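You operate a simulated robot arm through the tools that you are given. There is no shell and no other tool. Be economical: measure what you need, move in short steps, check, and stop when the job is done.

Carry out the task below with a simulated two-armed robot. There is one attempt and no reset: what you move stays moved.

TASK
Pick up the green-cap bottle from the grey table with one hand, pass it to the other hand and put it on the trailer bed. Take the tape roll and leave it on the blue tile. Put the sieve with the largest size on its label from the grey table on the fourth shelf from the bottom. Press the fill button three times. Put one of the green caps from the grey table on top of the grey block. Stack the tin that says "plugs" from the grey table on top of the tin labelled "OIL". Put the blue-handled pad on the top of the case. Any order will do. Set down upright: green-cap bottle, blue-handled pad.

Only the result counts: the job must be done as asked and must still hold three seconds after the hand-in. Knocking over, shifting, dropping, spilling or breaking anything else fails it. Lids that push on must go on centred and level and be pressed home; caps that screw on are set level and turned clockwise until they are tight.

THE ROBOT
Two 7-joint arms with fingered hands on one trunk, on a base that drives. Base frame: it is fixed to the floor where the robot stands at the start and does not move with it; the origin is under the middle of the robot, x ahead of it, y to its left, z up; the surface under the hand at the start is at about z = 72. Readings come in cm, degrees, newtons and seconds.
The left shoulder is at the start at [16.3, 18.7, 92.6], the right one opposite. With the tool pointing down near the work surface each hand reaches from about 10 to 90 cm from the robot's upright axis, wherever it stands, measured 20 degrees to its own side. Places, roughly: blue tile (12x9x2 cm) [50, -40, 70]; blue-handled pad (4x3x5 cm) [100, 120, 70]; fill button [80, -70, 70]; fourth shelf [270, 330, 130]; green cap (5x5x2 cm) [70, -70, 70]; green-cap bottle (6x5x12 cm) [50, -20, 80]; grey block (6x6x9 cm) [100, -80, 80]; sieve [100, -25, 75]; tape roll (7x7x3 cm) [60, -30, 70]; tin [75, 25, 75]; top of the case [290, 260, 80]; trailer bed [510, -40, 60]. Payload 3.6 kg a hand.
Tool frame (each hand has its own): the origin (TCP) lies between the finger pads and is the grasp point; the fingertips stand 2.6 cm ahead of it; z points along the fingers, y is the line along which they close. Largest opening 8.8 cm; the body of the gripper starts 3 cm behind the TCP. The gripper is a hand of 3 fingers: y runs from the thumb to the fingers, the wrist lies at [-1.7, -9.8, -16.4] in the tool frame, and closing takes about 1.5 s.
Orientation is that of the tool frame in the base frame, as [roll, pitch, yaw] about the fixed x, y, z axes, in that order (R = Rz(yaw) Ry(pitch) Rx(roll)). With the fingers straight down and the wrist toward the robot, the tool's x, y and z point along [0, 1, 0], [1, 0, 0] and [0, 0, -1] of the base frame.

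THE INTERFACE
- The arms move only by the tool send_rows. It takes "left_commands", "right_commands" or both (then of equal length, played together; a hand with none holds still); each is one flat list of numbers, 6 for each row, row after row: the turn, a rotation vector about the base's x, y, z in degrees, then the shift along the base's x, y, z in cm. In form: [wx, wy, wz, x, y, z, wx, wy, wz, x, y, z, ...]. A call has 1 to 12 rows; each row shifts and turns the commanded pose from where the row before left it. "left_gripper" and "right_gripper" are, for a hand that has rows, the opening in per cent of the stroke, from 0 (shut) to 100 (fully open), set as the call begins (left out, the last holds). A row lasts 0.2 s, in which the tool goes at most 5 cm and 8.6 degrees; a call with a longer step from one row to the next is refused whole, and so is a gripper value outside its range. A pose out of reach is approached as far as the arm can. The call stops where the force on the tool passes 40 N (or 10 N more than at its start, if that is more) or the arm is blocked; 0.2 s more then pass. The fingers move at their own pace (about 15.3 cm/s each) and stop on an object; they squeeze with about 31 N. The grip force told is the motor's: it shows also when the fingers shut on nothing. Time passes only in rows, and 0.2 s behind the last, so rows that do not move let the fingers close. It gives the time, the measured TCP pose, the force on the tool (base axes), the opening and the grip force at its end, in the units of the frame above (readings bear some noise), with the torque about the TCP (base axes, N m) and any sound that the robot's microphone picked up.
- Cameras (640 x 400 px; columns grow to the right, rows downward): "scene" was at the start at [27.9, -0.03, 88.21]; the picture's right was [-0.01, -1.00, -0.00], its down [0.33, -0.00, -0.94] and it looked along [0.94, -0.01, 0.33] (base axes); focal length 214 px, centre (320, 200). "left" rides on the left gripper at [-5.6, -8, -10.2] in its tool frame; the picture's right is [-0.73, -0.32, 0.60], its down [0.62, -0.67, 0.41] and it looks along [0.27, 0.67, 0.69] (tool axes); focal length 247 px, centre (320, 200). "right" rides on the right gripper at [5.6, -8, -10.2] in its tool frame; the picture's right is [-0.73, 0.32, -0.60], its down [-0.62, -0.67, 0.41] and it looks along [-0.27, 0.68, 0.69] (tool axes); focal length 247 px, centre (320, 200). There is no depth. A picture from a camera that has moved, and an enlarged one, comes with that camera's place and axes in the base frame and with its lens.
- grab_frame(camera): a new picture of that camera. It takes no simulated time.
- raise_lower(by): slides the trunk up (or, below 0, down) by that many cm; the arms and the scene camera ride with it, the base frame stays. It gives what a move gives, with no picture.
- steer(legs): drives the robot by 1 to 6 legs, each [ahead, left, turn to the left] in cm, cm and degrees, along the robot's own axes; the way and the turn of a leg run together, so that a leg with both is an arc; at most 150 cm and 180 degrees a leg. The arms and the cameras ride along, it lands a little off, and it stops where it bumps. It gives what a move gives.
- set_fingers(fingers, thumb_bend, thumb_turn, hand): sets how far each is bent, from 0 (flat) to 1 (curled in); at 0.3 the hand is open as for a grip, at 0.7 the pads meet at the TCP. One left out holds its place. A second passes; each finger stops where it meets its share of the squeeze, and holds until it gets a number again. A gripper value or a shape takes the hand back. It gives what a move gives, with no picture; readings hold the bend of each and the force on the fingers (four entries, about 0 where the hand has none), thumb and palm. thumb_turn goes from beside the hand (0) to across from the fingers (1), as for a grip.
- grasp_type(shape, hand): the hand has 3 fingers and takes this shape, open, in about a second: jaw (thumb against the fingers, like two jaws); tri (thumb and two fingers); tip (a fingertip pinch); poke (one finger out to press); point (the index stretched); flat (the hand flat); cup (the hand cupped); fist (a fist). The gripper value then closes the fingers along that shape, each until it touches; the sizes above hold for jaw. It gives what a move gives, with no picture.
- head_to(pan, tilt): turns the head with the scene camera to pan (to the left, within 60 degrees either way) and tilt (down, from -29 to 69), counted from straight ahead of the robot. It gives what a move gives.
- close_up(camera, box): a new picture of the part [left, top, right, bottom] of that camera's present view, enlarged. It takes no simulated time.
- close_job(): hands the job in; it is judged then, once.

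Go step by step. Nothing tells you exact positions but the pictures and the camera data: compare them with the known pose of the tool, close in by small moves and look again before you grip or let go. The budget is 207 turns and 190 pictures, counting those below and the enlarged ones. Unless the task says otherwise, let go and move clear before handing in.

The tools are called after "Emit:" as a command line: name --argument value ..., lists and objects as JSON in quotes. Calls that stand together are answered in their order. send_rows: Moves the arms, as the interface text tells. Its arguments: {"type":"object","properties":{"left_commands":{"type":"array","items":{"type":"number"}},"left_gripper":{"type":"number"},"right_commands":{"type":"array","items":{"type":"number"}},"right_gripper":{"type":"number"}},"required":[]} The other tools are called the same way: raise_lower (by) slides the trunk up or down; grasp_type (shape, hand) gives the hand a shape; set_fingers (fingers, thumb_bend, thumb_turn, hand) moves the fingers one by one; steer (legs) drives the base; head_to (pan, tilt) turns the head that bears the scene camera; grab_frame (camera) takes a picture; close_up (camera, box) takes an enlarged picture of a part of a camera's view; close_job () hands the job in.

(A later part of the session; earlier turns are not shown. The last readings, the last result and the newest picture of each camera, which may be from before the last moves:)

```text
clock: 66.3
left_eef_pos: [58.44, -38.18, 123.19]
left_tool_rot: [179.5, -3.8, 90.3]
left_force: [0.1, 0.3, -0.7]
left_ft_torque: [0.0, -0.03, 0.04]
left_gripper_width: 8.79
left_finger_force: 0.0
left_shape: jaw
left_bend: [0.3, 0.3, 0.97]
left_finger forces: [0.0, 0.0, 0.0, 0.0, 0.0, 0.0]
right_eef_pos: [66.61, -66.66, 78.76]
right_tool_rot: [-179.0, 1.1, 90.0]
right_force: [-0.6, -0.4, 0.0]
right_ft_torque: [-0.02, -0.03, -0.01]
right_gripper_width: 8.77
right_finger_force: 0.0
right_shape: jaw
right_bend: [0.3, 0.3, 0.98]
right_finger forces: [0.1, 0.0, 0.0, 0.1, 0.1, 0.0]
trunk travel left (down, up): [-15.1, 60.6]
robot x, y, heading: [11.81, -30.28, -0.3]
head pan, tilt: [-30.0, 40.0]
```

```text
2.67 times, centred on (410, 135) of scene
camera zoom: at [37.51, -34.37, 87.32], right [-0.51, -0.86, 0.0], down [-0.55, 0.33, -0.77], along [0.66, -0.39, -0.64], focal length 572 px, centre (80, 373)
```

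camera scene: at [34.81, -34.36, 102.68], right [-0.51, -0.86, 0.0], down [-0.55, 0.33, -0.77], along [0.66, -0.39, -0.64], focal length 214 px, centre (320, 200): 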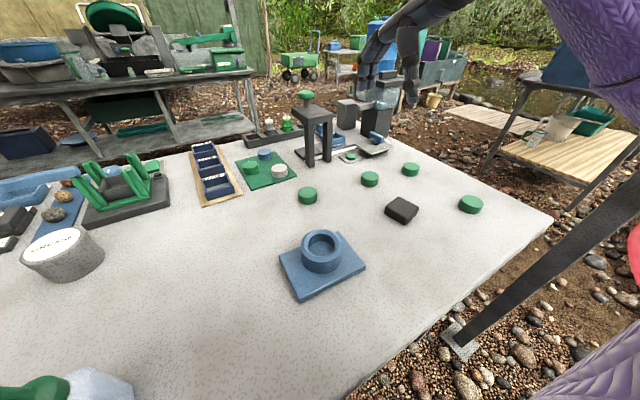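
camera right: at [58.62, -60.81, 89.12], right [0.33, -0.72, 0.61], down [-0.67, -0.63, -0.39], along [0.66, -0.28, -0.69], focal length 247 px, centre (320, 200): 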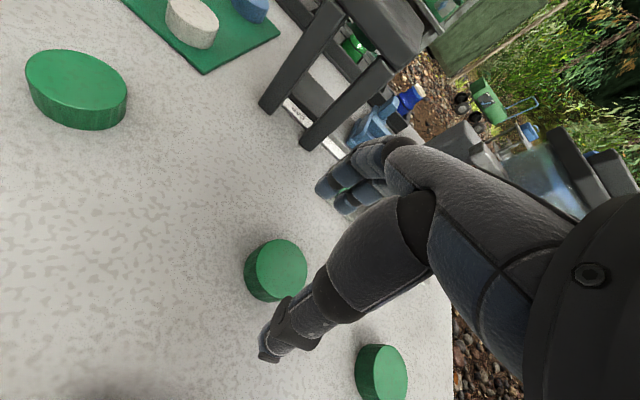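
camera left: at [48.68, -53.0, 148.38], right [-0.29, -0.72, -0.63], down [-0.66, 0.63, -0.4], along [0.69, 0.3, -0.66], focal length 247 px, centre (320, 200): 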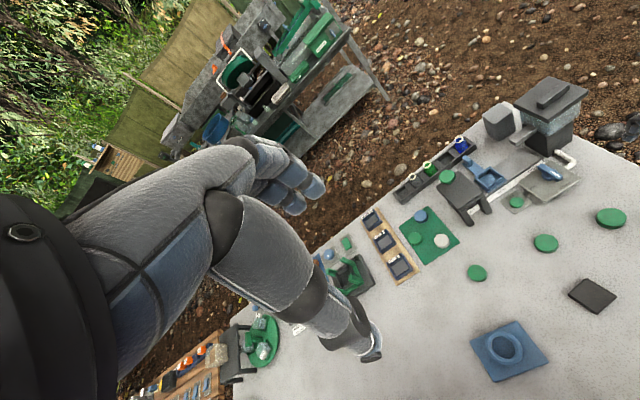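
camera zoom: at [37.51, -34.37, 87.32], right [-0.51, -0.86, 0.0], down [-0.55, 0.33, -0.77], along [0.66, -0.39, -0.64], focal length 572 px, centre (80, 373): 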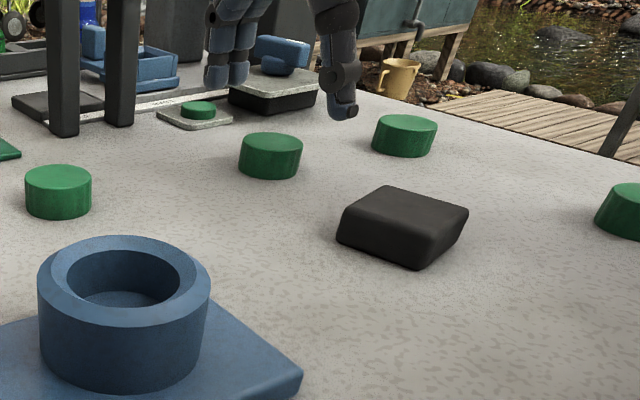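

Aligned. Descend to 74.8 and close.

Emit:
send_rows --right_commands '[1.1, -1, 0, 0, -0.1, -2, 0, 0, 0, 0, 0, -1.9, 0, 0, 0, 0, 0, 0]'

Emit:
send_rows --right_commands '[0, 0, 0, 0, 0, 0, 0, 0, 0, 0, 0, 0, 0, 0, 0, 0, 0, 0, 0, 0, 0, 0, 0, 0, 0, 0, 0, 0, 0, 0, 0, 0, 0, 0, 0, 0, 0, 0, 0, 0, 0, 0]' --right_gripper 0

Emit:
grab_frame --camera "right"

```text
clock: 67.1
left_eef_pos: [58.34, -38.12, 123.31]
left_tool_rot: [179.6, -3.9, 90.4]
left_force: [0.2, 0.6, -0.7]
left_ft_torque: [-0.01, -0.06, -0.07]
left_gripper_width: 8.77
left_finger_force: 0.1
left_shape: jaw
left_bend: [0.3, 0.3, 0.97]
left_finger forces: [0.1, 0.0, 0.0, 0.1, 0.0, 0.1]
right_eef_pos: [66.37, -66.68, 74.97]
right_tool_rot: [180.0, -0.1, 90.1]
right_force: [0.1, 0.1, 0.6]
right_ft_torque: [-0.01, 0.05, -0.06]
right_gripper_width: 8.8
right_finger_force: 0.1
right_shape: jaw
right_bend: [0.3, 0.3, 0.98]
right_finger forces: [0.1, 0.1, 0.0, 0.0, 0.0, 0.0]
trunk travel left (down, up): [-15.1, 60.6]
robot x, y, heading: [11.74, -30.15, -0.2]
head pan, tilt: [-30.0, 40.0]
```

```text
clock: 68.7
left_eef_pos: [58.45, -38.02, 123.3]
left_tool_rot: [179.7, -3.7, 90.3]
left_force: [-0.6, -1.4, 0.8]
left_ft_torque: [0.01, -0.01, -0.01]
left_gripper_width: 8.79
left_finger_force: 0.0
left_shape: jaw
left_bend: [0.3, 0.3, 0.97]
left_finger forces: [0.0, 0.1, 0.0, 0.1, 0.1, 0.0]
right_eef_pos: [66.26, -66.7, 74.99]
right_tool_rot: [-180.0, -0.1, 90.1]
right_force: [0.4, -0.4, 0.3]
right_ft_torque: [0.02, 0.02, -0.01]
right_gripper_width: 3.35
right_finger_force: 30.7
right_shape: jaw
right_bend: [0.48, 0.72, 1.0]
right_finger forces: [14.8, 14.0, 0.1, 0.0, 27.7, 0.0]
trunk travel left (down, up): [-15.1, 60.6]
robot x, y, heading: [11.83, -30.05, -0.2]
head pan, tilt: [-30.0, 40.0]
```

```text
138 pictures are left
camera right: at [58.31, -61.02, 85.17], right [0.32, -0.74, 0.6], down [-0.67, -0.62, -0.41], along [0.68, -0.27, -0.69], focal length 247 px, centre (320, 200)
```

right: 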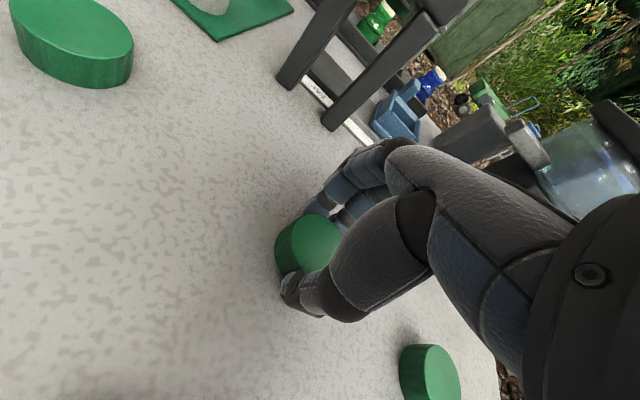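

Cap gripped. Lift to z≈97 and check from the scene camera.

Emit:
send_rows --right_commands '[0, 0, 0, 0, 0, 3, 0, 0, 0, 0, 0, 4.5, 0, 0, 0, 0, 0, 4.5, 0, 0, 0, 0, 0, 4.5, 0, 0, 0, 0, 0, 4.5]'

Emit:
grab_frame --camera "right"

Emit:
head_to --pan -35 --tilt 10

Emit:
grab_frame --camera "scene"

```text
clock: 69.9
left_eef_pos: [58.31, -38.14, 123.28]
left_tool_rot: [179.7, -3.8, 90.3]
left_force: [0.4, -0.3, -1.0]
left_ft_torque: [0.0, 0.02, 0.0]
left_gripper_width: 8.8
left_finger_force: 0.0
left_shape: jaw
left_bend: [0.3, 0.3, 0.97]
left_finger forces: [0.0, 0.0, 0.1, 0.0, 0.0, 0.0]
right_eef_pos: [66.43, -66.83, 95.95]
right_tool_rot: [-179.9, -0.1, 90.0]
right_force: [-0.1, -0.2, -0.4]
right_ft_torque: [0.0, 0.04, 0.02]
right_gripper_width: 3.33
right_finger_force: 31.2
right_shape: jaw
right_bend: [0.48, 0.72, 1.0]
right_finger forces: [15.1, 14.2, 0.0, 0.0, 27.6, 0.1]
trunk travel left (down, up): [-15.1, 60.6]
robot x, y, heading: [11.32, -29.97, -0.3]
head pan, tilt: [-30.0, 40.0]
```

```text
137 pictures are left
camera right: at [58.37, -61.01, 106.22], right [0.32, -0.74, 0.6], down [-0.67, -0.62, -0.41], along [0.67, -0.27, -0.69], focal length 247 px, centre (320, 200)
```

right: 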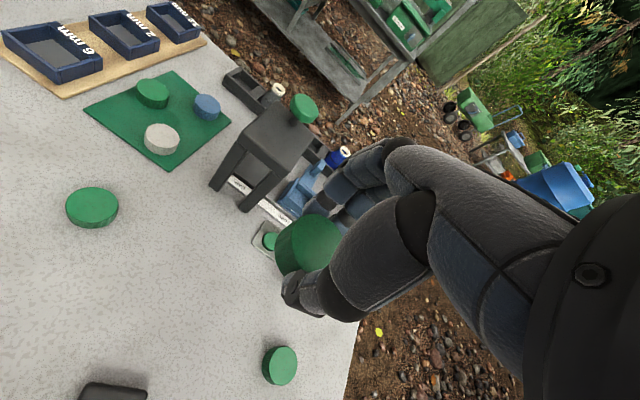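

```text
clock: 70.8
left_eef_pos: [58.29, -38.07, 123.32]
left_tool_rot: [179.7, -3.9, 90.3]
left_force: [-0.5, 0.5, 0.4]
left_ft_torque: [-0.01, -0.02, 0.03]
left_gripper_width: 8.8
left_finger_force: 0.1
left_shape: jaw
left_bend: [0.3, 0.3, 0.97]
left_finger forces: [0.0, 0.0, 0.1, 0.0, 0.1, 0.0]
right_eef_pos: [66.39, -66.63, 95.93]
right_tool_rot: [180.0, -0.1, 90.0]
right_force: [-0.3, -0.5, 0.0]
right_ft_torque: [-0.01, 0.01, -0.01]
right_gripper_width: 3.39
right_finger_force: 31.5
right_shape: jaw
right_bend: [0.48, 0.72, 1.0]
right_finger forces: [15.0, 14.2, 0.0, 0.0, 27.6, 0.1]
trunk travel left (down, up): [-15.1, 60.6]
robot x, y, heading: [11.3, -29.96, -0.3]
head pan, tilt: [-35.0, 10.0]
```

```text
136 pictures are left
camera scene: at [37.75, -35.45, 92.08], right [-0.58, -0.82, 0.0], down [-0.14, 0.1, -0.98], along [0.8, -0.57, -0.17], focal length 214 px, centre (320, 200)
```

scene: 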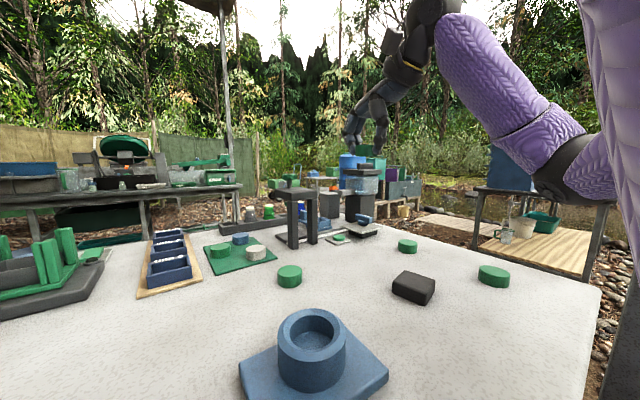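

Cap is held. Extend the arm forward above everything toward the block.

Emit:
send_rows --right_commands '[0, 0, 0, 2, -2.5, 2, 0, 0, 0, 4, -2, 1, 0, 0, 0, 4.4, -1.6, 0, 0, 0, 0, 4.4, -1.6, 0, 0, 0, 0, 4.4, -1.6, 0, 0, 0, 0, 4.4, -1.6, 0]'

Emit:
grab_frame --camera "right"

Emit:
grab_frame --camera "scene"

```text
clock: 72.2
left_eef_pos: [58.58, -38.55, 123.21]
left_tool_rot: [179.7, -4.1, 90.2]
left_force: [0.2, -1.7, -0.4]
left_ft_torque: [0.07, 0.04, 0.04]
left_gripper_width: 8.79
left_finger_force: 0.0
left_shape: jaw
left_bend: [0.3, 0.3, 0.97]
left_finger forces: [0.0, 0.1, 0.0, 0.1, 0.1, 0.1]
right_eef_pos: [87.95, -76.76, 98.22]
right_tool_rot: [180.0, 0.1, 90.2]
right_force: [1.0, -1.0, -1.0]
right_ft_torque: [0.06, -0.01, 0.03]
right_gripper_width: 3.33
right_finger_force: 30.7
right_shape: jaw
right_bend: [0.48, 0.72, 1.0]
right_finger forces: [14.5, 15.0, 0.0, 0.0, 27.7, 0.0]
right hand out of reach, approached as far as the arm can: row 6
trunk travel left (down, up): [-15.1, 60.6]
robot x, y, heading: [11.38, -30.04, -0.3]
head pan, tilt: [-35.0, 10.0]
```

```text
135 pictures are left
camera right: at [79.82, -71.1, 108.42], right [0.32, -0.73, 0.6], down [-0.66, -0.62, -0.41], along [0.68, -0.27, -0.69], focal length 247 px, centre (320, 200)
```

right: 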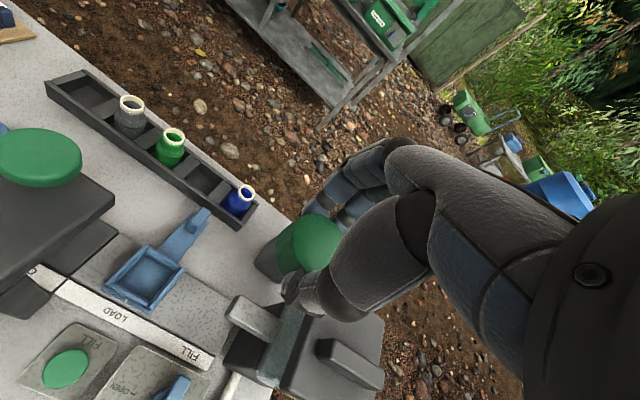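

```text
134 pictures are left
camera scene: at [37.87, -35.69, 92.01], right [-0.58, -0.81, 0.0], down [-0.14, 0.1, -0.98], along [0.8, -0.57, -0.18], focal length 214 px, centre (320, 200)
```

scene: 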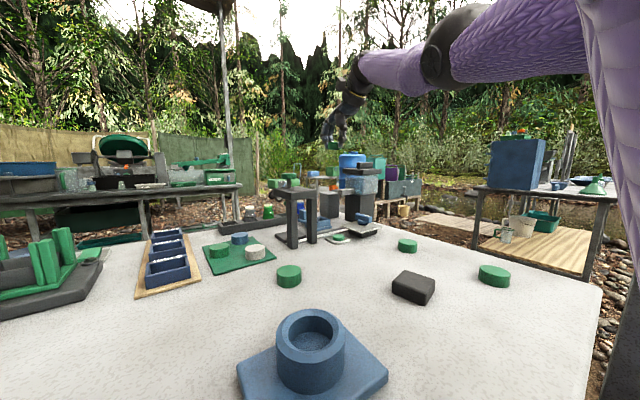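

The FILL label is confirmed. I zoom in to locate the block.

Emit:
close_up --camera "right" --box '[200, 200, 400, 400]'

Emit:
close_up --camera "scene" --box '[270, 140, 400, 260]'

```text
2.00 times, centred on (300, 300) of right
camera zoom: at [79.82, -71.1, 108.42], right [0.32, -0.73, 0.6], down [-0.66, -0.62, -0.41], along [0.68, -0.27, -0.69], focal length 494 px, centre (360, 0)
```

zoom: 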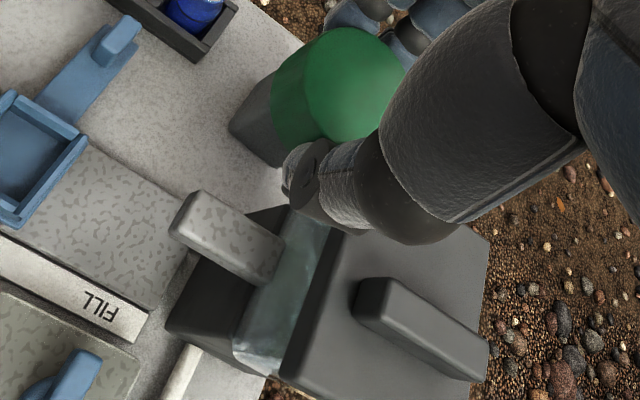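

```text
3.33 times, centred on (335, 200) of scene
camera zoom: at [37.87, -35.69, 92.01], right [-0.58, -0.81, 0.0], down [-0.14, 0.1, -0.98], along [0.8, -0.57, -0.18], focal length 715 px, centre (270, 200)
```

zoom: 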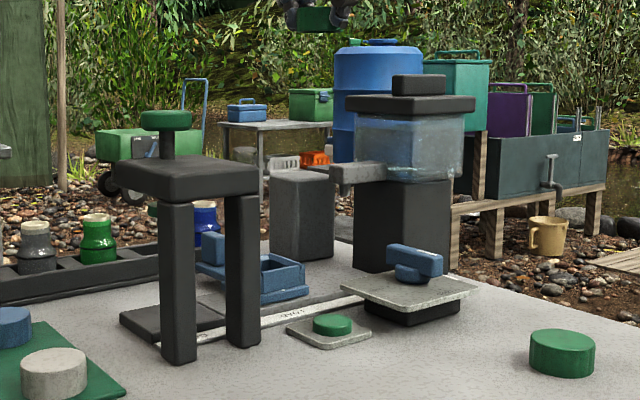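

Emit:
head_to --pan 0 --tilt 69

Emit:
grab_frame --camera "scene"

```text
clock: 73.5
left_eef_pos: [58.41, -37.99, 123.33]
left_tool_rot: [179.6, -3.8, 90.3]
left_force: [0.2, 0.0, -0.4]
left_ft_torque: [0.01, -0.02, -0.02]
left_gripper_width: 8.8
left_finger_force: 0.0
left_shape: jaw
left_bend: [0.3, 0.3, 0.97]
left_finger forces: [0.1, 0.0, 0.0, 0.0, 0.0, 0.1]
right_eef_pos: [87.9, -76.49, 98.52]
right_tool_rot: [179.9, 0.0, 90.1]
right_force: [-0.3, -0.2, -0.5]
right_ft_torque: [0.01, 0.01, 0.01]
right_gripper_width: 3.31
right_finger_force: 30.9
right_shape: jaw
right_bend: [0.48, 0.72, 1.0]
right_finger forces: [14.4, 14.8, 0.0, 0.1, 27.8, 0.1]
trunk travel left (down, up): [-15.1, 60.6]
robot x, y, heading: [11.63, -29.83, -0.7]
head pan, tilt: [0.0, 68.8]
```

```text
131 pictures are left
camera scene: at [35.77, -30.1, 83.71], right [-0.01, -1.0, 0.0], down [-0.93, 0.01, -0.36], along [0.36, 0.0, -0.93], focal length 214 px, centre (320, 200)
```

scene: 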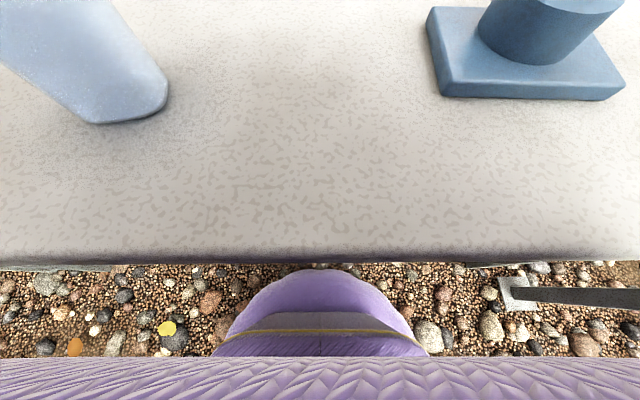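

The chest has only about 5 cm before the table edge, so: pull the hand a little left and up, strafe right 18, go ahead 3, and use a slight forward tilt for the rest.

Emit:
send_rows --right_commands '[0, 0, 0, -2, 2.5, 2, 0, 0, 0, -2, 3, 1.5]'

Emit:
steer --legs '[[0, -18, 0], [3, 0, 0]]'

Emit:
grab_frame --camera "right"

```text
clock: 74.1
left_eef_pos: [58.46, -38.0, 123.3]
left_tool_rot: [179.6, -3.8, 90.3]
left_force: [-0.9, -0.3, 0.4]
left_ft_torque: [0.0, -0.04, -0.01]
left_gripper_width: 8.79
left_finger_force: 0.2
left_shape: jaw
left_bend: [0.3, 0.3, 0.97]
left_finger forces: [0.1, 0.0, 0.1, 0.1, 0.1, 0.0]
right_eef_pos: [83.47, -70.92, 102.1]
right_tool_rot: [-179.9, -0.1, 89.8]
right_force: [0.2, 0.2, -0.3]
right_ft_torque: [-0.01, 0.02, 0.0]
right_gripper_width: 3.3
right_finger_force: 31.0
right_shape: jaw
right_bend: [0.48, 0.72, 1.0]
right_finger forces: [15.1, 14.3, 0.0, 0.0, 27.6, 0.0]
trunk travel left (down, up): [-15.1, 60.6]
robot x, y, heading: [11.71, -29.81, -0.3]
head pan, tilt: [0.0, 68.8]
```

```text
clock: 76.0
left_eef_pos: [61.42, -55.98, 123.21]
left_tool_rot: [179.7, -3.8, 90.3]
left_force: [0.2, -0.3, 0.2]
left_ft_torque: [-0.03, 0.06, -0.01]
left_gripper_width: 8.8
left_finger_force: 0.0
left_shape: jaw
left_bend: [0.3, 0.3, 0.97]
left_finger forces: [0.0, 0.0, 0.1, 0.1, 0.1, 0.0]
right_eef_pos: [86.53, -88.76, 101.88]
right_tool_rot: [-179.9, -0.1, 90.1]
right_force: [0.0, -0.2, -0.8]
right_ft_torque: [-0.03, 0.03, 0.02]
right_gripper_width: 3.32
right_finger_force: 31.1
right_shape: jaw
right_bend: [0.48, 0.72, 1.0]
right_finger forces: [15.1, 14.4, 0.1, 0.0, 27.5, 0.0]
trunk travel left (down, up): [-15.1, 60.6]
robot x, y, heading: [14.5, -47.99, -0.5]
head pan, tilt: [0.0, 68.8]
```

```text
130 pictures are left
camera right: at [78.6, -83.14, 112.18], right [0.32, -0.73, 0.6], down [-0.66, -0.62, -0.41], along [0.67, -0.26, -0.69], focal length 247 px, centre (320, 200)
```

right: 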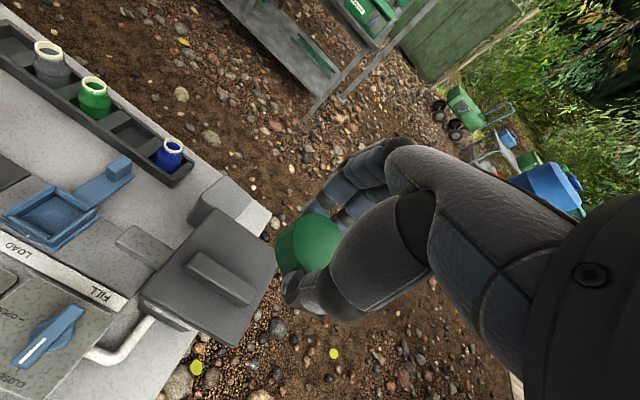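

Emit:
close_up --camera "right" --box '[100, 140, 300, 340]'

```text
2.00 times, centred on (200, 240) of right
camera zoom: at [78.6, -83.14, 112.18], right [0.32, -0.73, 0.6], down [-0.66, -0.62, -0.41], along [0.67, -0.26, -0.69], focal length 494 px, centre (560, 120)
```

zoom: 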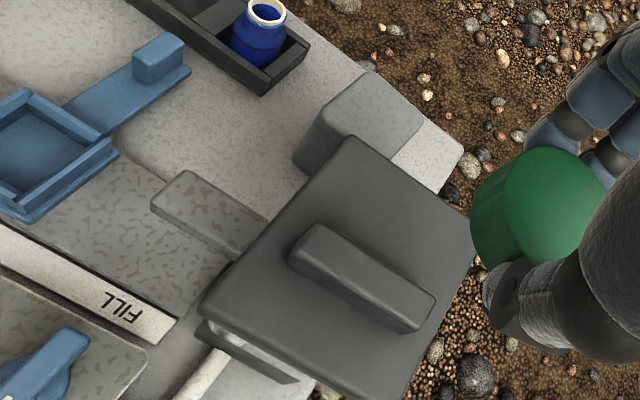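

Block top centre ≈[99.1,-82.5]; the dispenser lid is right in front of it on the right. I yaw the hand −35° so the wrist stays left of the lid and hover near the block.

Emit:
send_rows --right_commands '[0, 0, -7, 1.5, 1.76, -0.5, 0, 0, -7, 1.5, 1.76, -0.8, 0, 0, -7, 1.5, 1.76, -0.8, 0, 0, -7, 1.5, 1.76, -0.9, 0, 0, -7, 1.5, 1.76, -0.9]'

Emit:
grab_frame --camera "right"

Emit:
head_to --pan -25 --tilt 10

Emit:
close_up --camera "scene" --box '[200, 60, 440, 260]'

```text
clock: 77.2
left_eef_pos: [61.35, -55.79, 123.36]
left_tool_rot: [179.6, -3.8, 90.5]
left_force: [0.1, 0.6, 0.1]
left_ft_torque: [-0.03, 0.01, -0.01]
left_gripper_width: 8.81
left_finger_force: 0.1
left_shape: jaw
left_bend: [0.3, 0.3, 0.97]
left_finger forces: [0.1, 0.1, 0.0, 0.1, 0.1, 0.1]
right_eef_pos: [94.0, -80.01, 98.18]
right_tool_rot: [-180.0, -0.2, 55.0]
right_force: [0.3, 0.5, -0.5]
right_ft_torque: [0.01, -0.01, -0.01]
right_gripper_width: 3.28
right_finger_force: 31.3
right_shape: jaw
right_bend: [0.48, 0.72, 1.0]
right_finger forces: [15.4, 14.1, 0.0, 0.0, 27.3, 0.1]
trunk travel left (down, up): [-15.1, 60.6]
robot x, y, heading: [14.62, -47.93, -0.4]
head pan, tilt: [0.0, 68.8]
```

```text
128 pictures are left
camera right: at [90.52, -70.61, 108.38], right [-0.16, -0.78, 0.6], down [-0.9, -0.13, -0.41], along [0.4, -0.61, -0.69], focal length 247 px, centre (320, 200)
```

right: 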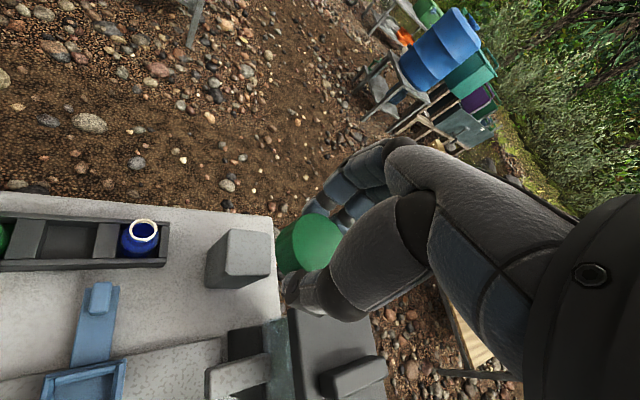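

```text
clock: 78.5
left_eef_pos: [61.28, -55.8, 123.22]
left_tool_rot: [179.5, -3.9, 90.5]
left_force: [0.3, 0.1, -0.3]
left_ft_torque: [0.03, -0.03, 0.0]
left_gripper_width: 8.79
left_finger_force: 0.0
left_shape: jaw
left_bend: [0.3, 0.3, 0.97]
left_finger forces: [0.0, 0.0, 0.1, 0.1, 0.1, 0.1]
right_eef_pos: [93.89, -79.84, 98.15]
right_tool_rot: [-179.9, -0.1, 55.2]
right_force: [0.3, -0.3, 0.7]
right_ft_torque: [-0.04, -0.01, 0.03]
right_gripper_width: 3.28
right_finger_force: 31.3
right_shape: jaw
right_bend: [0.48, 0.72, 1.0]
right_finger forces: [15.5, 14.1, 0.0, 0.1, 27.3, 0.1]
trunk travel left (down, up): [-15.1, 60.6]
robot x, y, heading: [14.41, -47.64, -0.3]
head pan, tilt: [-25.0, 10.0]
```

```text
2.00 times, centred on (320, 160) of scene
camera zoom: at [41.46, -51.9, 92.08], right [-0.43, -0.9, 0.0], down [-0.16, 0.07, -0.98], along [0.89, -0.42, -0.17], focal length 429 px, centre (320, 280)
```

zoom: 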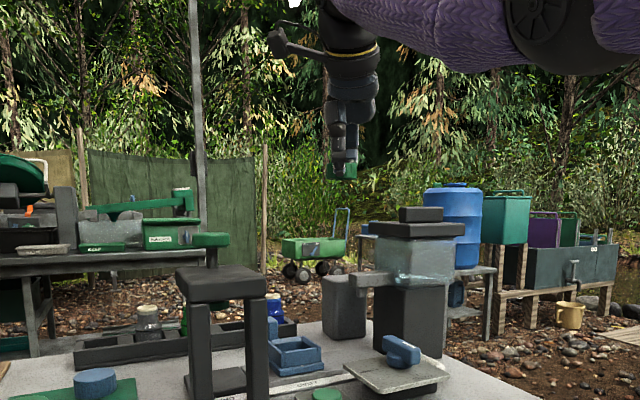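

Emit:
send_rows --right_commands '[0, 0, 0, 2, -1.2, -2.5, 0, 0, 0, 2, -1.1, -3.5, 0, 0, 0, 0, 0, -3.5]'

Emit:
grab_frame --camera "right"

Emit:
close_up --camera "scene" --box '[200, 60, 440, 260]'

```text
clock: 79.3
left_eef_pos: [61.31, -55.95, 123.27]
left_tool_rot: [179.6, -3.9, 90.4]
left_force: [-1.0, -0.6, 0.6]
left_ft_torque: [0.03, -0.02, -0.01]
left_gripper_width: 8.79
left_finger_force: 0.0
left_shape: jaw
left_bend: [0.3, 0.3, 0.97]
left_finger forces: [0.0, 0.0, 0.0, 0.0, 0.0, 0.0]
right_eef_pos: [95.62, -81.75, 89.2]
right_tool_rot: [179.9, 0.0, 55.0]
right_force: [0.0, -0.6, -0.1]
right_ft_torque: [0.02, 0.03, 0.02]
right_gripper_width: 3.29
right_finger_force: 31.2
right_shape: jaw
right_bend: [0.49, 0.72, 1.0]
right_finger forces: [15.4, 14.1, 0.0, 0.0, 27.3, 0.1]
right hand out of reach, approached as far as the arm can: row 1, 2
trunk travel left (down, up): [-15.1, 60.6]
robot x, y, heading: [14.47, -48.08, -0.4]
head pan, tilt: [-25.0, 10.0]
```

```text
126 pictures are left
camera right: at [92.2, -72.52, 99.45], right [-0.16, -0.79, 0.6], down [-0.9, -0.13, -0.41], along [0.4, -0.6, -0.69], focal length 247 px, centre (320, 200)
```

right: 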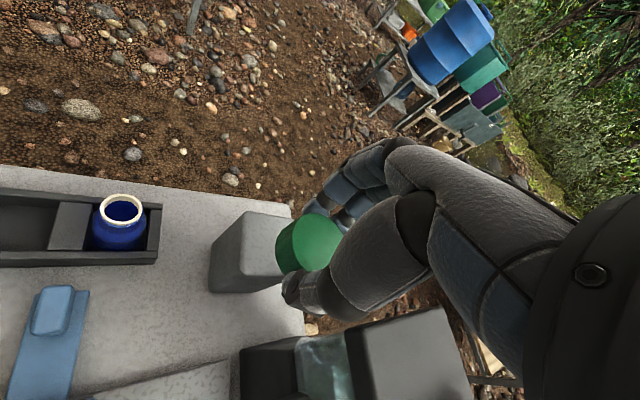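

```text
2.00 times, centred on (320, 160) of scene
camera zoom: at [41.48, -51.92, 92.07], right [-0.43, -0.9, 0.0], down [-0.16, 0.07, -0.98], along [0.89, -0.42, -0.17], focal length 429 px, centre (320, 280)
```

zoom: 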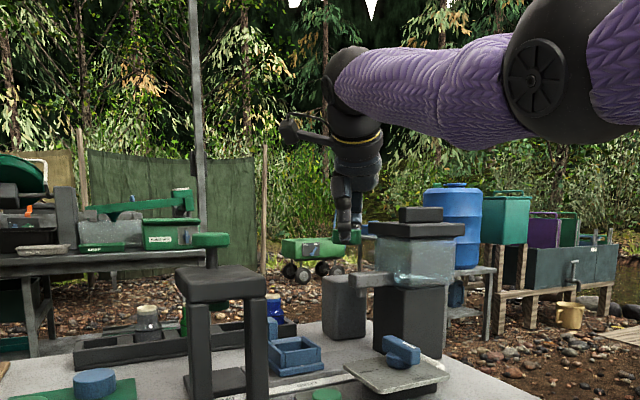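

x is limited at this orientation; I tilt the fingers 8° forward to gain the missing 2.4 cm.

Emit:
send_rows --right_commands '[0, -4, 0, 1.2, -0.2, 0, 0, -4, 0, 1.2, -0.2, 0, 0, 0, 0, 0, 0, 0]'

Emit:
grab_frame --camera "right"

```text
clock: 80.1
left_eef_pos: [61.39, -55.97, 123.33]
left_tool_rot: [179.6, -3.9, 90.5]
left_force: [-0.1, -0.2, -1.4]
left_ft_torque: [0.0, -0.02, 0.02]
left_gripper_width: 8.82
left_finger_force: 0.1
left_shape: jaw
left_bend: [0.3, 0.3, 0.97]
left_finger forces: [0.0, 0.0, 0.1, 0.1, 0.0, 0.1]
right_eef_pos: [98.1, -82.14, 89.23]
right_tool_rot: [173.5, -4.7, 55.5]
right_force: [-0.2, -0.4, 0.1]
right_ft_torque: [0.02, 0.0, 0.0]
right_gripper_width: 3.3
right_finger_force: 31.1
right_shape: jaw
right_bend: [0.49, 0.72, 1.0]
right_finger forces: [15.5, 14.1, 0.0, 0.1, 27.3, 0.1]
trunk travel left (down, up): [-15.1, 60.6]
robot x, y, heading: [14.61, -48.15, -0.2]
head pan, tilt: [-25.0, 10.0]
```

```text
124 pictures are left
camera right: at [93.29, -72.91, 98.91], right [-0.24, -0.79, 0.57], down [-0.84, -0.13, -0.53], along [0.49, -0.6, -0.62], focal length 247 px, centre (320, 200)
```

right: 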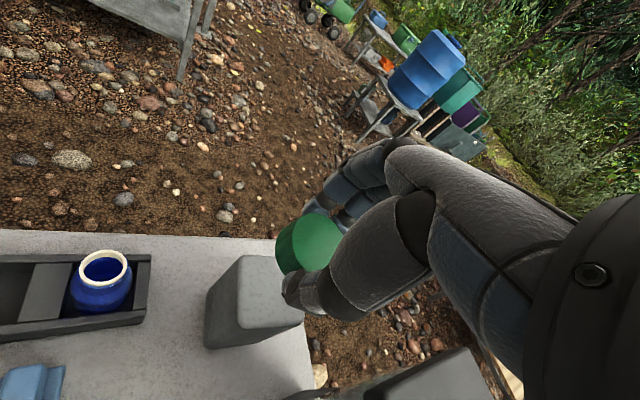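

Emit:
send_rows --right_commands '[0, 0, 0, -0.8, 0.1, -2, 0, 0, 0, 0, 0, -1.7, 0, 0, 0, 0, 0, 0]'

Emit:
close_up --camera "right" --box '[180, 180, 380, 380]'

Emit:
close_up --camera "scene" --box '[280, 130, 380, 240]'

```text
clock: 80.9
left_eef_pos: [61.34, -55.83, 123.29]
left_tool_rot: [179.5, -3.9, 90.4]
left_force: [-0.1, -0.5, 0.3]
left_ft_torque: [-0.01, 0.03, 0.0]
left_gripper_width: 8.8
left_finger_force: 0.1
left_shape: jaw
left_bend: [0.3, 0.3, 0.97]
left_finger forces: [0.0, 0.0, 0.0, 0.0, 0.1, 0.0]
right_eef_pos: [97.28, -82.02, 85.52]
right_tool_rot: [173.4, -4.6, 55.4]
right_force: [-0.9, -0.5, -0.2]
right_ft_torque: [0.03, 0.01, 0.01]
right_gripper_width: 3.27
right_finger_force: 31.3
right_shape: jaw
right_bend: [0.49, 0.72, 1.0]
right_finger forces: [15.6, 14.0, 0.1, 0.0, 27.3, 0.0]
trunk travel left (down, up): [-15.1, 60.6]
robot x, y, heading: [14.49, -48.13, -0.3]
head pan, tilt: [-25.0, 10.0]
```

```text
2.00 times, centred on (280, 280) of right
camera zoom: at [92.54, -72.75, 95.23], right [-0.24, -0.79, 0.57], down [-0.84, -0.13, -0.53], along [0.49, -0.6, -0.63], focal length 494 px, centre (400, 40)
```

zoom: 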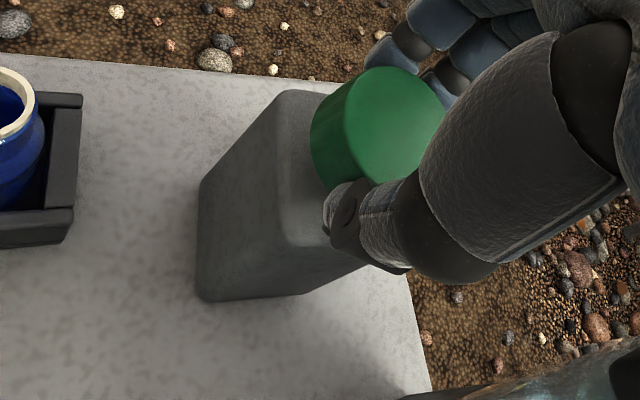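

```text
3.64 times, centred on (330, 185) of scene
camera zoom: at [41.45, -51.9, 92.09], right [-0.43, -0.9, 0.0], down [-0.16, 0.07, -0.98], along [0.89, -0.42, -0.17], focal length 780 px, centre (284, 254)
```

zoom: 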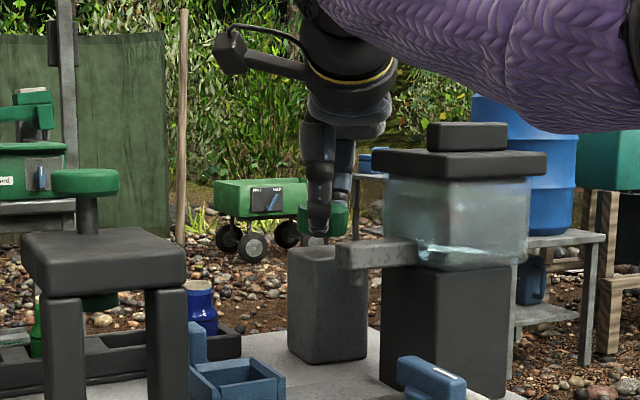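

Cap is centred over the block. Lower to contact.

Emit:
send_rows --right_commands '[0, 0, 0, 0, -0.3, -0.5, 0, 0, 0, 0, 0, -0.4, 0, 0, 0, 0, 0, -0.3, 0, 0, 0, 0, 0, 0]'

Emit:
close_up --camera "scene" --box '[280, 130, 380, 240]'

```text
clock: 81.9
left_eef_pos: [61.15, -55.89, 123.19]
left_tool_rot: [179.7, -3.9, 90.4]
left_force: [0.0, -1.0, 0.2]
left_ft_torque: [0.01, -0.05, -0.04]
left_gripper_width: 8.81
left_finger_force: 0.0
left_shape: jaw
left_bend: [0.3, 0.3, 0.97]
left_finger forces: [0.1, 0.0, 0.0, 0.0, 0.0, 0.0]
right_eef_pos: [97.37, -82.33, 84.32]
right_tool_rot: [173.5, -4.7, 55.5]
right_force: [0.6, -0.3, 0.1]
right_ft_torque: [-0.01, -0.03, 0.0]
right_gripper_width: 3.29
right_finger_force: 30.9
right_shape: jaw
right_bend: [0.49, 0.72, 1.0]
right_finger forces: [15.6, 13.9, 0.0, 0.0, 27.3, 0.0]
trunk travel left (down, up): [-15.1, 60.6]
robot x, y, heading: [14.32, -48.01, -0.2]
head pan, tilt: [-25.0, 10.0]
```

```text
3.64 times, centred on (330, 185) of scene
camera zoom: at [41.46, -51.91, 92.09], right [-0.43, -0.9, 0.0], down [-0.16, 0.07, -0.98], along [0.89, -0.42, -0.17], focal length 780 px, centre (284, 254)
```

zoom: 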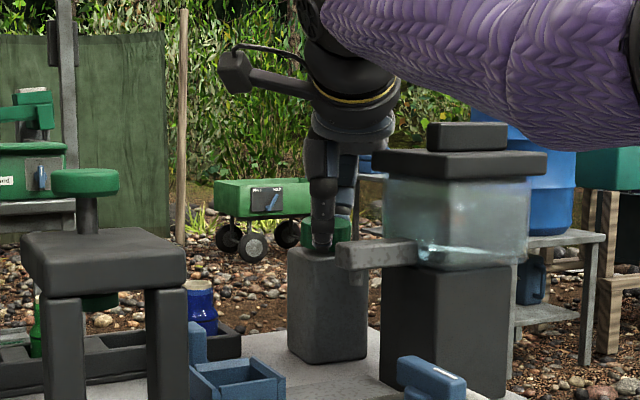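

Emit:
send_rows --right_commands '[0, 0, 0, 0, 0, -0.25, 0, 0, 0, 0, 0, -0.25, 0, 0, 0, 0, 0, 0]'

Emit:
close_up --camera "right" --box '[180, 180, 380, 380]'

```text
clock: 82.7
left_eef_pos: [61.25, -55.92, 123.33]
left_tool_rot: [179.6, -3.8, 90.4]
left_force: [-0.4, -0.1, 0.0]
left_ft_torque: [0.01, 0.03, 0.0]
left_gripper_width: 8.81
left_finger_force: 0.1
left_shape: jaw
left_bend: [0.3, 0.3, 0.97]
left_finger forces: [0.1, 0.1, 0.0, 0.0, 0.1, 0.0]
right_eef_pos: [97.33, -82.4, 84.02]
right_tool_rot: [173.2, -4.7, 55.3]
right_force: [0.3, 1.3, 6.7]
right_ft_torque: [0.04, 0.08, 0.03]
right_gripper_width: 3.32
right_finger_force: 31.2
right_shape: jaw
right_bend: [0.48, 0.72, 1.0]
right_finger forces: [17.4, 14.7, 0.1, 0.1, 28.5, 0.0]
trunk travel left (down, up): [-15.1, 60.6]
robot x, y, heading: [14.44, -47.66, -0.3]
head pan, tilt: [-25.0, 10.0]
```

```text
2.00 times, centred on (280, 280) of right
camera zoom: at [92.51, -73.11, 93.62], right [-0.24, -0.79, 0.57], down [-0.83, -0.13, -0.54], along [0.5, -0.6, -0.62], focal length 494 px, centre (400, 40)
```

zoom: 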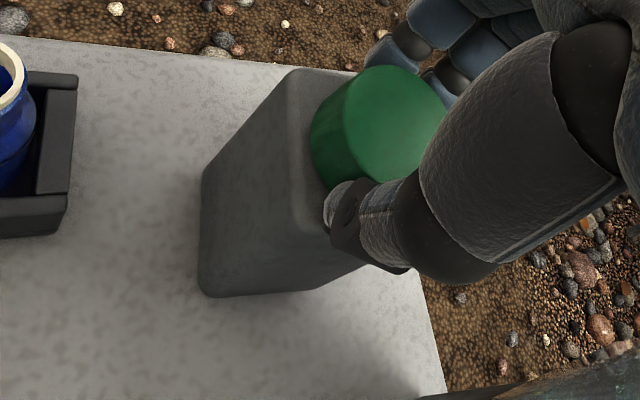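

Contact. Release and rise.

Emit:
send_rows --right_commands '[0, 0, 0, 0, 0, 0, 0, 0, 0, 0, 0, 0, 0, 0, 0, 0, 0, 0, 0, 0, 0, 0, 0, 0]' --right_gripper 90

Emit:
send_rows --right_commands '[0, 0, 0, 0, 0, 2, 0, 0, 0, 0, 0, 3, 0, 0, 0, 0, 0, 4, 0, 0, 0, 0, 0, 4]'

Emit:
grab_frame --camera "right"

Emit:
close_up --camera "scene" --box '[280, 130, 380, 240]'

```text
clock: 83.7
left_eef_pos: [61.14, -55.94, 123.34]
left_tool_rot: [179.6, -3.8, 90.5]
left_force: [0.4, -0.7, 0.1]
left_ft_torque: [0.0, -0.05, 0.01]
left_gripper_width: 8.81
left_finger_force: 0.0
left_shape: jaw
left_bend: [0.3, 0.3, 0.97]
left_finger forces: [0.1, 0.1, 0.1, 0.0, 0.0, 0.0]
right_eef_pos: [97.26, -82.43, 83.84]
right_tool_rot: [173.4, -4.6, 55.4]
right_force: [0.5, -0.2, 3.0]
right_ft_torque: [0.08, 0.1, 0.02]
right_gripper_width: 7.89
right_finger_force: 0.1
right_shape: jaw
right_bend: [0.31, 0.32, 0.98]
right_finger forces: [0.0, 0.0, 0.0, 0.0, 2.4, 0.1]
trunk travel left (down, up): [-15.1, 60.6]
robot x, y, heading: [14.54, -47.78, -0.2]
head pan, tilt: [-25.0, 10.0]
```

```text
clock: 84.7
left_eef_pos: [61.26, -55.81, 123.37]
left_tool_rot: [179.6, -3.7, 90.5]
left_force: [-0.8, 0.7, 0.1]
left_ft_torque: [-0.02, 0.01, 0.01]
left_gripper_width: 8.82
left_finger_force: 0.1
left_shape: jaw
left_bend: [0.3, 0.3, 0.97]
left_finger forces: [0.1, 0.0, 0.0, 0.1, 0.1, 0.0]
right_eef_pos: [97.06, -82.43, 96.87]
right_tool_rot: [173.4, -4.7, 55.4]
right_force: [0.4, 0.5, -0.3]
right_ft_torque: [0.01, 0.02, -0.01]
right_gripper_width: 7.89
right_finger_force: 0.2
right_shape: jaw
right_bend: [0.31, 0.32, 0.98]
right_finger forces: [0.0, 0.2, 0.0, 0.1, 0.0, 0.0]
trunk travel left (down, up): [-15.1, 60.6]
robot x, y, heading: [14.61, -47.86, -0.2]
head pan, tilt: [-25.0, 10.0]
```

```text
119 pictures are left
camera right: at [92.31, -73.26, 106.51], right [-0.24, -0.79, 0.57], down [-0.84, -0.13, -0.53], along [0.49, -0.6, -0.62], focal length 247 px, centre (320, 200)
```

right: 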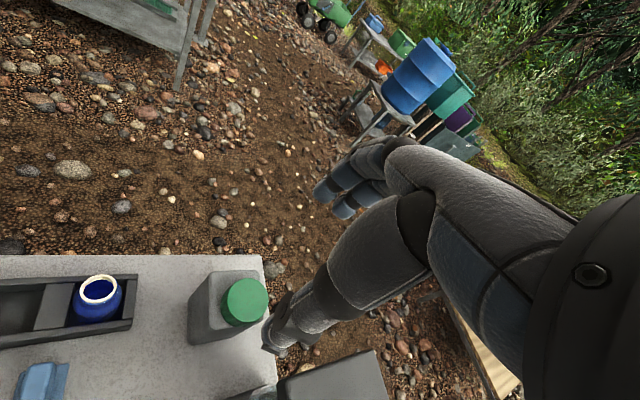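

```text
3.64 times, centred on (330, 185) of scene
camera zoom: at [41.4, -51.89, 92.12], right [-0.43, -0.9, 0.0], down [-0.16, 0.07, -0.98], along [0.89, -0.42, -0.17], focal length 780 px, centre (284, 254)
```

zoom: 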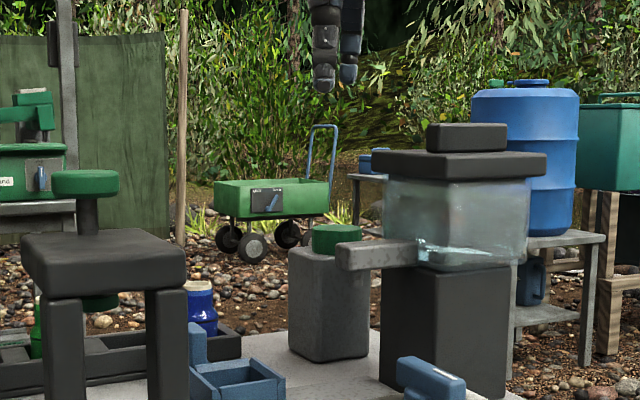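

The cap sits on the block. Now rise, strafe back left, and set up over the FILL button.

Emit:
send_rows --right_commands '[0, 8, 0, -3, 0, 2.5, 0, 0, 7, -2, 0, 1.5]'

Emit:
steer --legs '[[0, 14, 0]]'

Emit:
send_rows --right_commands '[0, 0, 7, -3.8, -1, -0.5, 0, 0, 7, -3.8, -1, -0.5, 0, 0, 7, -3.8, -1, -0.5, 0, 0, 7, -3.8, -1, -0.5]' --right_gripper 0

Emit:
grab_frame --camera "right"

Emit:
grab_frame --camera "scene"

```text
clock: 85.3
left_eef_pos: [61.27, -55.96, 123.31]
left_tool_rot: [179.5, -3.7, 90.5]
left_force: [-0.6, 0.6, 0.4]
left_ft_torque: [-0.03, -0.03, 0.02]
left_gripper_width: 8.82
left_finger_force: 0.1
left_shape: jaw
left_bend: [0.3, 0.3, 0.97]
left_finger forces: [0.0, 0.1, 0.0, 0.0, 0.1, 0.0]
right_eef_pos: [92.33, -82.51, 100.85]
right_tool_rot: [-179.7, 0.0, 62.1]
right_force: [0.1, 0.3, 0.4]
right_ft_torque: [-0.04, -0.01, 0.0]
right_gripper_width: 7.94
right_finger_force: 0.0
right_shape: jaw
right_bend: [0.31, 0.32, 0.98]
right_finger forces: [0.0, 0.0, 0.0, 0.0, 0.1, 0.0]
trunk travel left (down, up): [-15.1, 60.6]
robot x, y, heading: [14.54, -47.67, -0.2]
head pan, tilt: [-25.0, 10.0]
```

```text
clock: 86.6
left_eef_pos: [61.28, -42.14, 123.29]
left_tool_rot: [179.6, -3.8, 90.4]
left_force: [0.6, -0.1, -0.2]
left_ft_torque: [-0.04, 0.0, 0.01]
left_gripper_width: 8.79
left_finger_force: 0.0
left_shape: jaw
left_bend: [0.3, 0.3, 0.97]
left_finger forces: [0.0, 0.0, 0.0, 0.0, 0.0, 0.0]
right_eef_pos: [92.43, -68.7, 100.9]
right_tool_rot: [-180.0, 0.0, 62.0]
right_force: [0.0, -0.1, -0.5]
right_ft_torque: [-0.01, -0.01, -0.02]
right_gripper_width: 7.91
right_finger_force: 0.0
right_shape: jaw
right_bend: [0.31, 0.32, 0.98]
right_finger forces: [0.0, 0.0, 0.0, 0.0, 0.1, 0.0]
trunk travel left (down, up): [-15.1, 60.6]
robot x, y, heading: [14.65, -34.3, -0.4]
head pan, tilt: [-25.0, 10.0]
```

```text
clock: 87.6
left_eef_pos: [61.31, -42.21, 123.3]
left_tool_rot: [179.6, -3.7, 90.3]
left_force: [-0.4, 0.1, -0.5]
left_ft_torque: [0.01, 0.02, 0.0]
left_gripper_width: 8.81
left_finger_force: 0.0
left_shape: jaw
left_bend: [0.3, 0.3, 0.97]
left_finger forces: [0.0, 0.0, 0.0, 0.0, 0.0, 0.0]
right_eef_pos: [77.0, -72.61, 98.76]
right_tool_rot: [-179.9, -0.1, 90.2]
right_force: [-0.6, 0.4, -0.6]
right_ft_torque: [-0.01, -0.01, 0.0]
right_gripper_width: 0.0
right_finger_force: 31.7
right_shape: jaw
right_bend: [0.7, 0.45, 1.0]
right_finger forces: [0.1, 0.0, 0.1, 0.0, 0.1, 0.1]
trunk travel left (down, up): [-15.1, 60.6]
robot x, y, heading: [14.35, -34.29, -0.1]
head pan, tilt: [-25.0, 10.0]
```

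```text
117 pictures are left
camera right: at [68.85, -67.05, 108.99], right [0.32, -0.73, 0.6], down [-0.66, -0.63, -0.41], along [0.67, -0.27, -0.69], focal length 247 px, centre (320, 200)
```

right: 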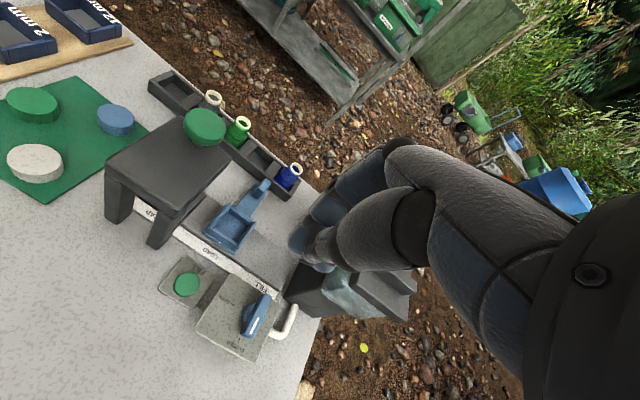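

```text
116 pictures are left
camera scene: at [41.52, -38.15, 92.1], right [-0.43, -0.9, 0.0], down [-0.16, 0.07, -0.98], along [0.89, -0.42, -0.17], focal length 214 px, centre (320, 200)
```

scene: 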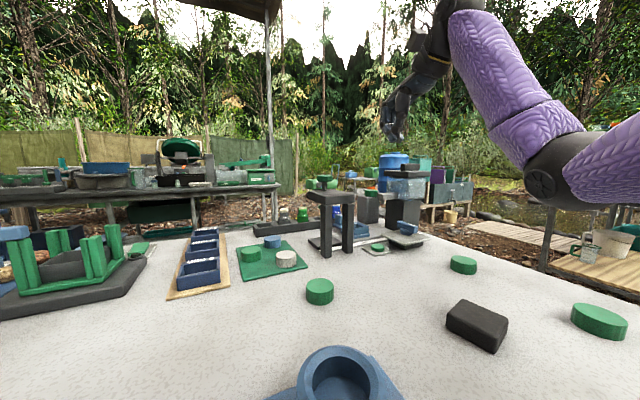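

Button ≈[77.5,-69.9]. I switch to the poke shape and look.

Emit:
grasp_type --hand "right" --shape "poke"

Emit:
grab_frame --camera "right"

Emit:
close_up --camera "scene" --box '[340, 40, 500, 160]'

```text
clock: 88.5
left_eef_pos: [61.41, -42.21, 123.26]
left_tool_rot: [179.6, -3.9, 90.4]
left_force: [0.2, -0.3, 0.3]
left_ft_torque: [-0.02, 0.03, 0.0]
left_gripper_width: 8.79
left_finger_force: 0.1
left_shape: jaw
left_bend: [0.3, 0.3, 0.97]
left_finger forces: [0.0, 0.0, 0.0, 0.0, 0.0, 0.1]
right_eef_pos: [76.99, -72.89, 98.83]
right_tool_rot: [180.0, -0.1, 89.9]
right_force: [0.3, 0.5, 0.4]
right_ft_torque: [0.0, -0.01, -0.01]
right_gripper_width: 0.02
right_finger_force: 0.1
right_shape: poke
right_bend: [0.7, 0.76, 0.82]
right_finger forces: [0.0, 0.0, 0.0, 0.0, 0.0, 0.0]
trunk travel left (down, up): [-15.1, 60.6]
robot x, y, heading: [14.67, -34.24, -0.7]
head pan, tilt: [-25.0, 10.0]
```

```text
115 pictures are left
camera right: at [68.93, -67.12, 109.02], right [0.32, -0.74, 0.6], down [-0.67, -0.62, -0.41], along [0.68, -0.27, -0.69], focal length 247 px, centre (320, 200)
```

right: 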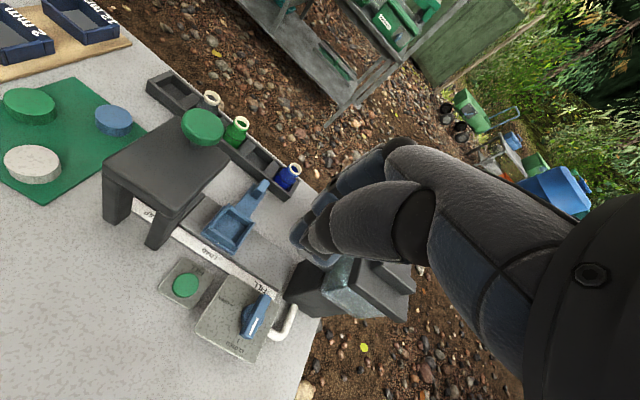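

```text
3.33 times, centred on (420, 100) of scene
camera zoom: at [41.53, -38.19, 92.09], right [-0.43, -0.9, 0.0], down [-0.16, 0.07, -0.98], along [0.89, -0.42, -0.17], focal length 715 px, centre (-13, 533)
```

zoom: 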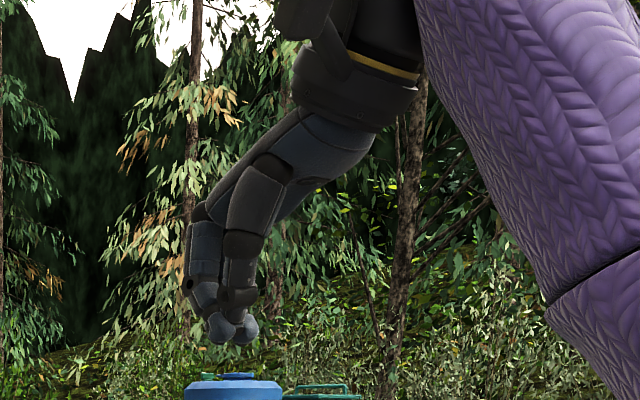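

Emit:
send_rows --right_commands '[0, 0, 0, 0.2, 0.4, -4.5, 0, 0, 0, 0.2, 0.4, -4.5, 0, 0, 0, 0, 0.4, -4.5, 0, 0, 0, 0, 0.4, -4]'

Emit:
grab_frame --camera "right"

Emit:
close_up --camera "scene" --box '[290, 150, 450, 270]'

```text
clock: 89.5
left_eef_pos: [61.38, -42.26, 123.26]
left_tool_rot: [179.6, -3.9, 90.3]
left_force: [0.2, -0.1, -0.5]
left_ft_torque: [0.02, -0.02, 0.0]
left_gripper_width: 8.8
left_finger_force: 0.1
left_shape: jaw
left_bend: [0.3, 0.3, 0.97]
left_finger forces: [0.1, 0.1, 0.1, 0.1, 0.1, 0.1]
right_eef_pos: [77.53, -71.25, 81.61]
right_tool_rot: [180.0, 0.0, 90.1]
right_force: [0.3, 0.4, 0.5]
right_ft_torque: [0.04, -0.01, -0.01]
right_gripper_width: 0.0
right_finger_force: 0.1
right_shape: poke
right_bend: [0.7, 0.92, 0.25]
right_finger forces: [0.1, 0.0, 0.1, 0.0, 0.0, 0.0]
trunk travel left (down, up): [-15.1, 60.6]
robot x, y, heading: [14.51, -33.98, -0.5]
head pan, tilt: [-25.0, 10.0]
```

```text
113 pictures are left
camera right: at [69.53, -65.52, 91.78], right [0.32, -0.74, 0.6], down [-0.66, -0.62, -0.41], along [0.68, -0.27, -0.69], focal length 247 px, centre (320, 200)
```

right: 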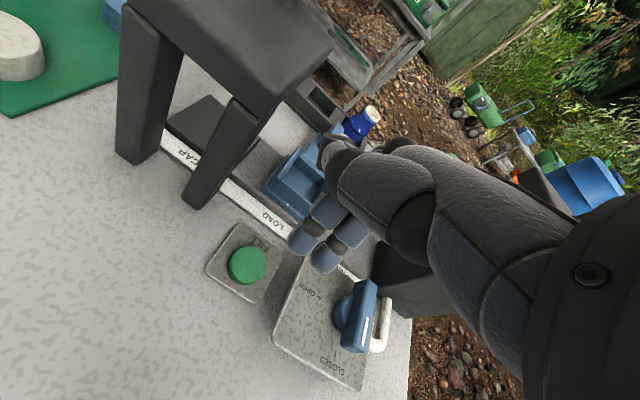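

```text
3.33 times, centred on (370, 210) of scene
camera zoom: at [41.54, -38.2, 92.09], right [-0.43, -0.9, 0.0], down [-0.16, 0.07, -0.98], along [0.89, -0.42, -0.17], focal length 715 px, centre (153, 167)
```

zoom: 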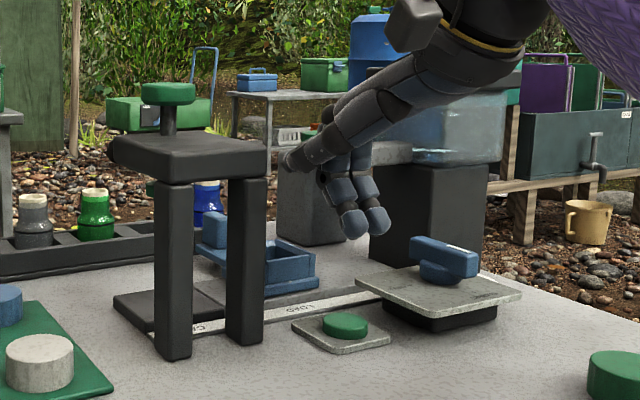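

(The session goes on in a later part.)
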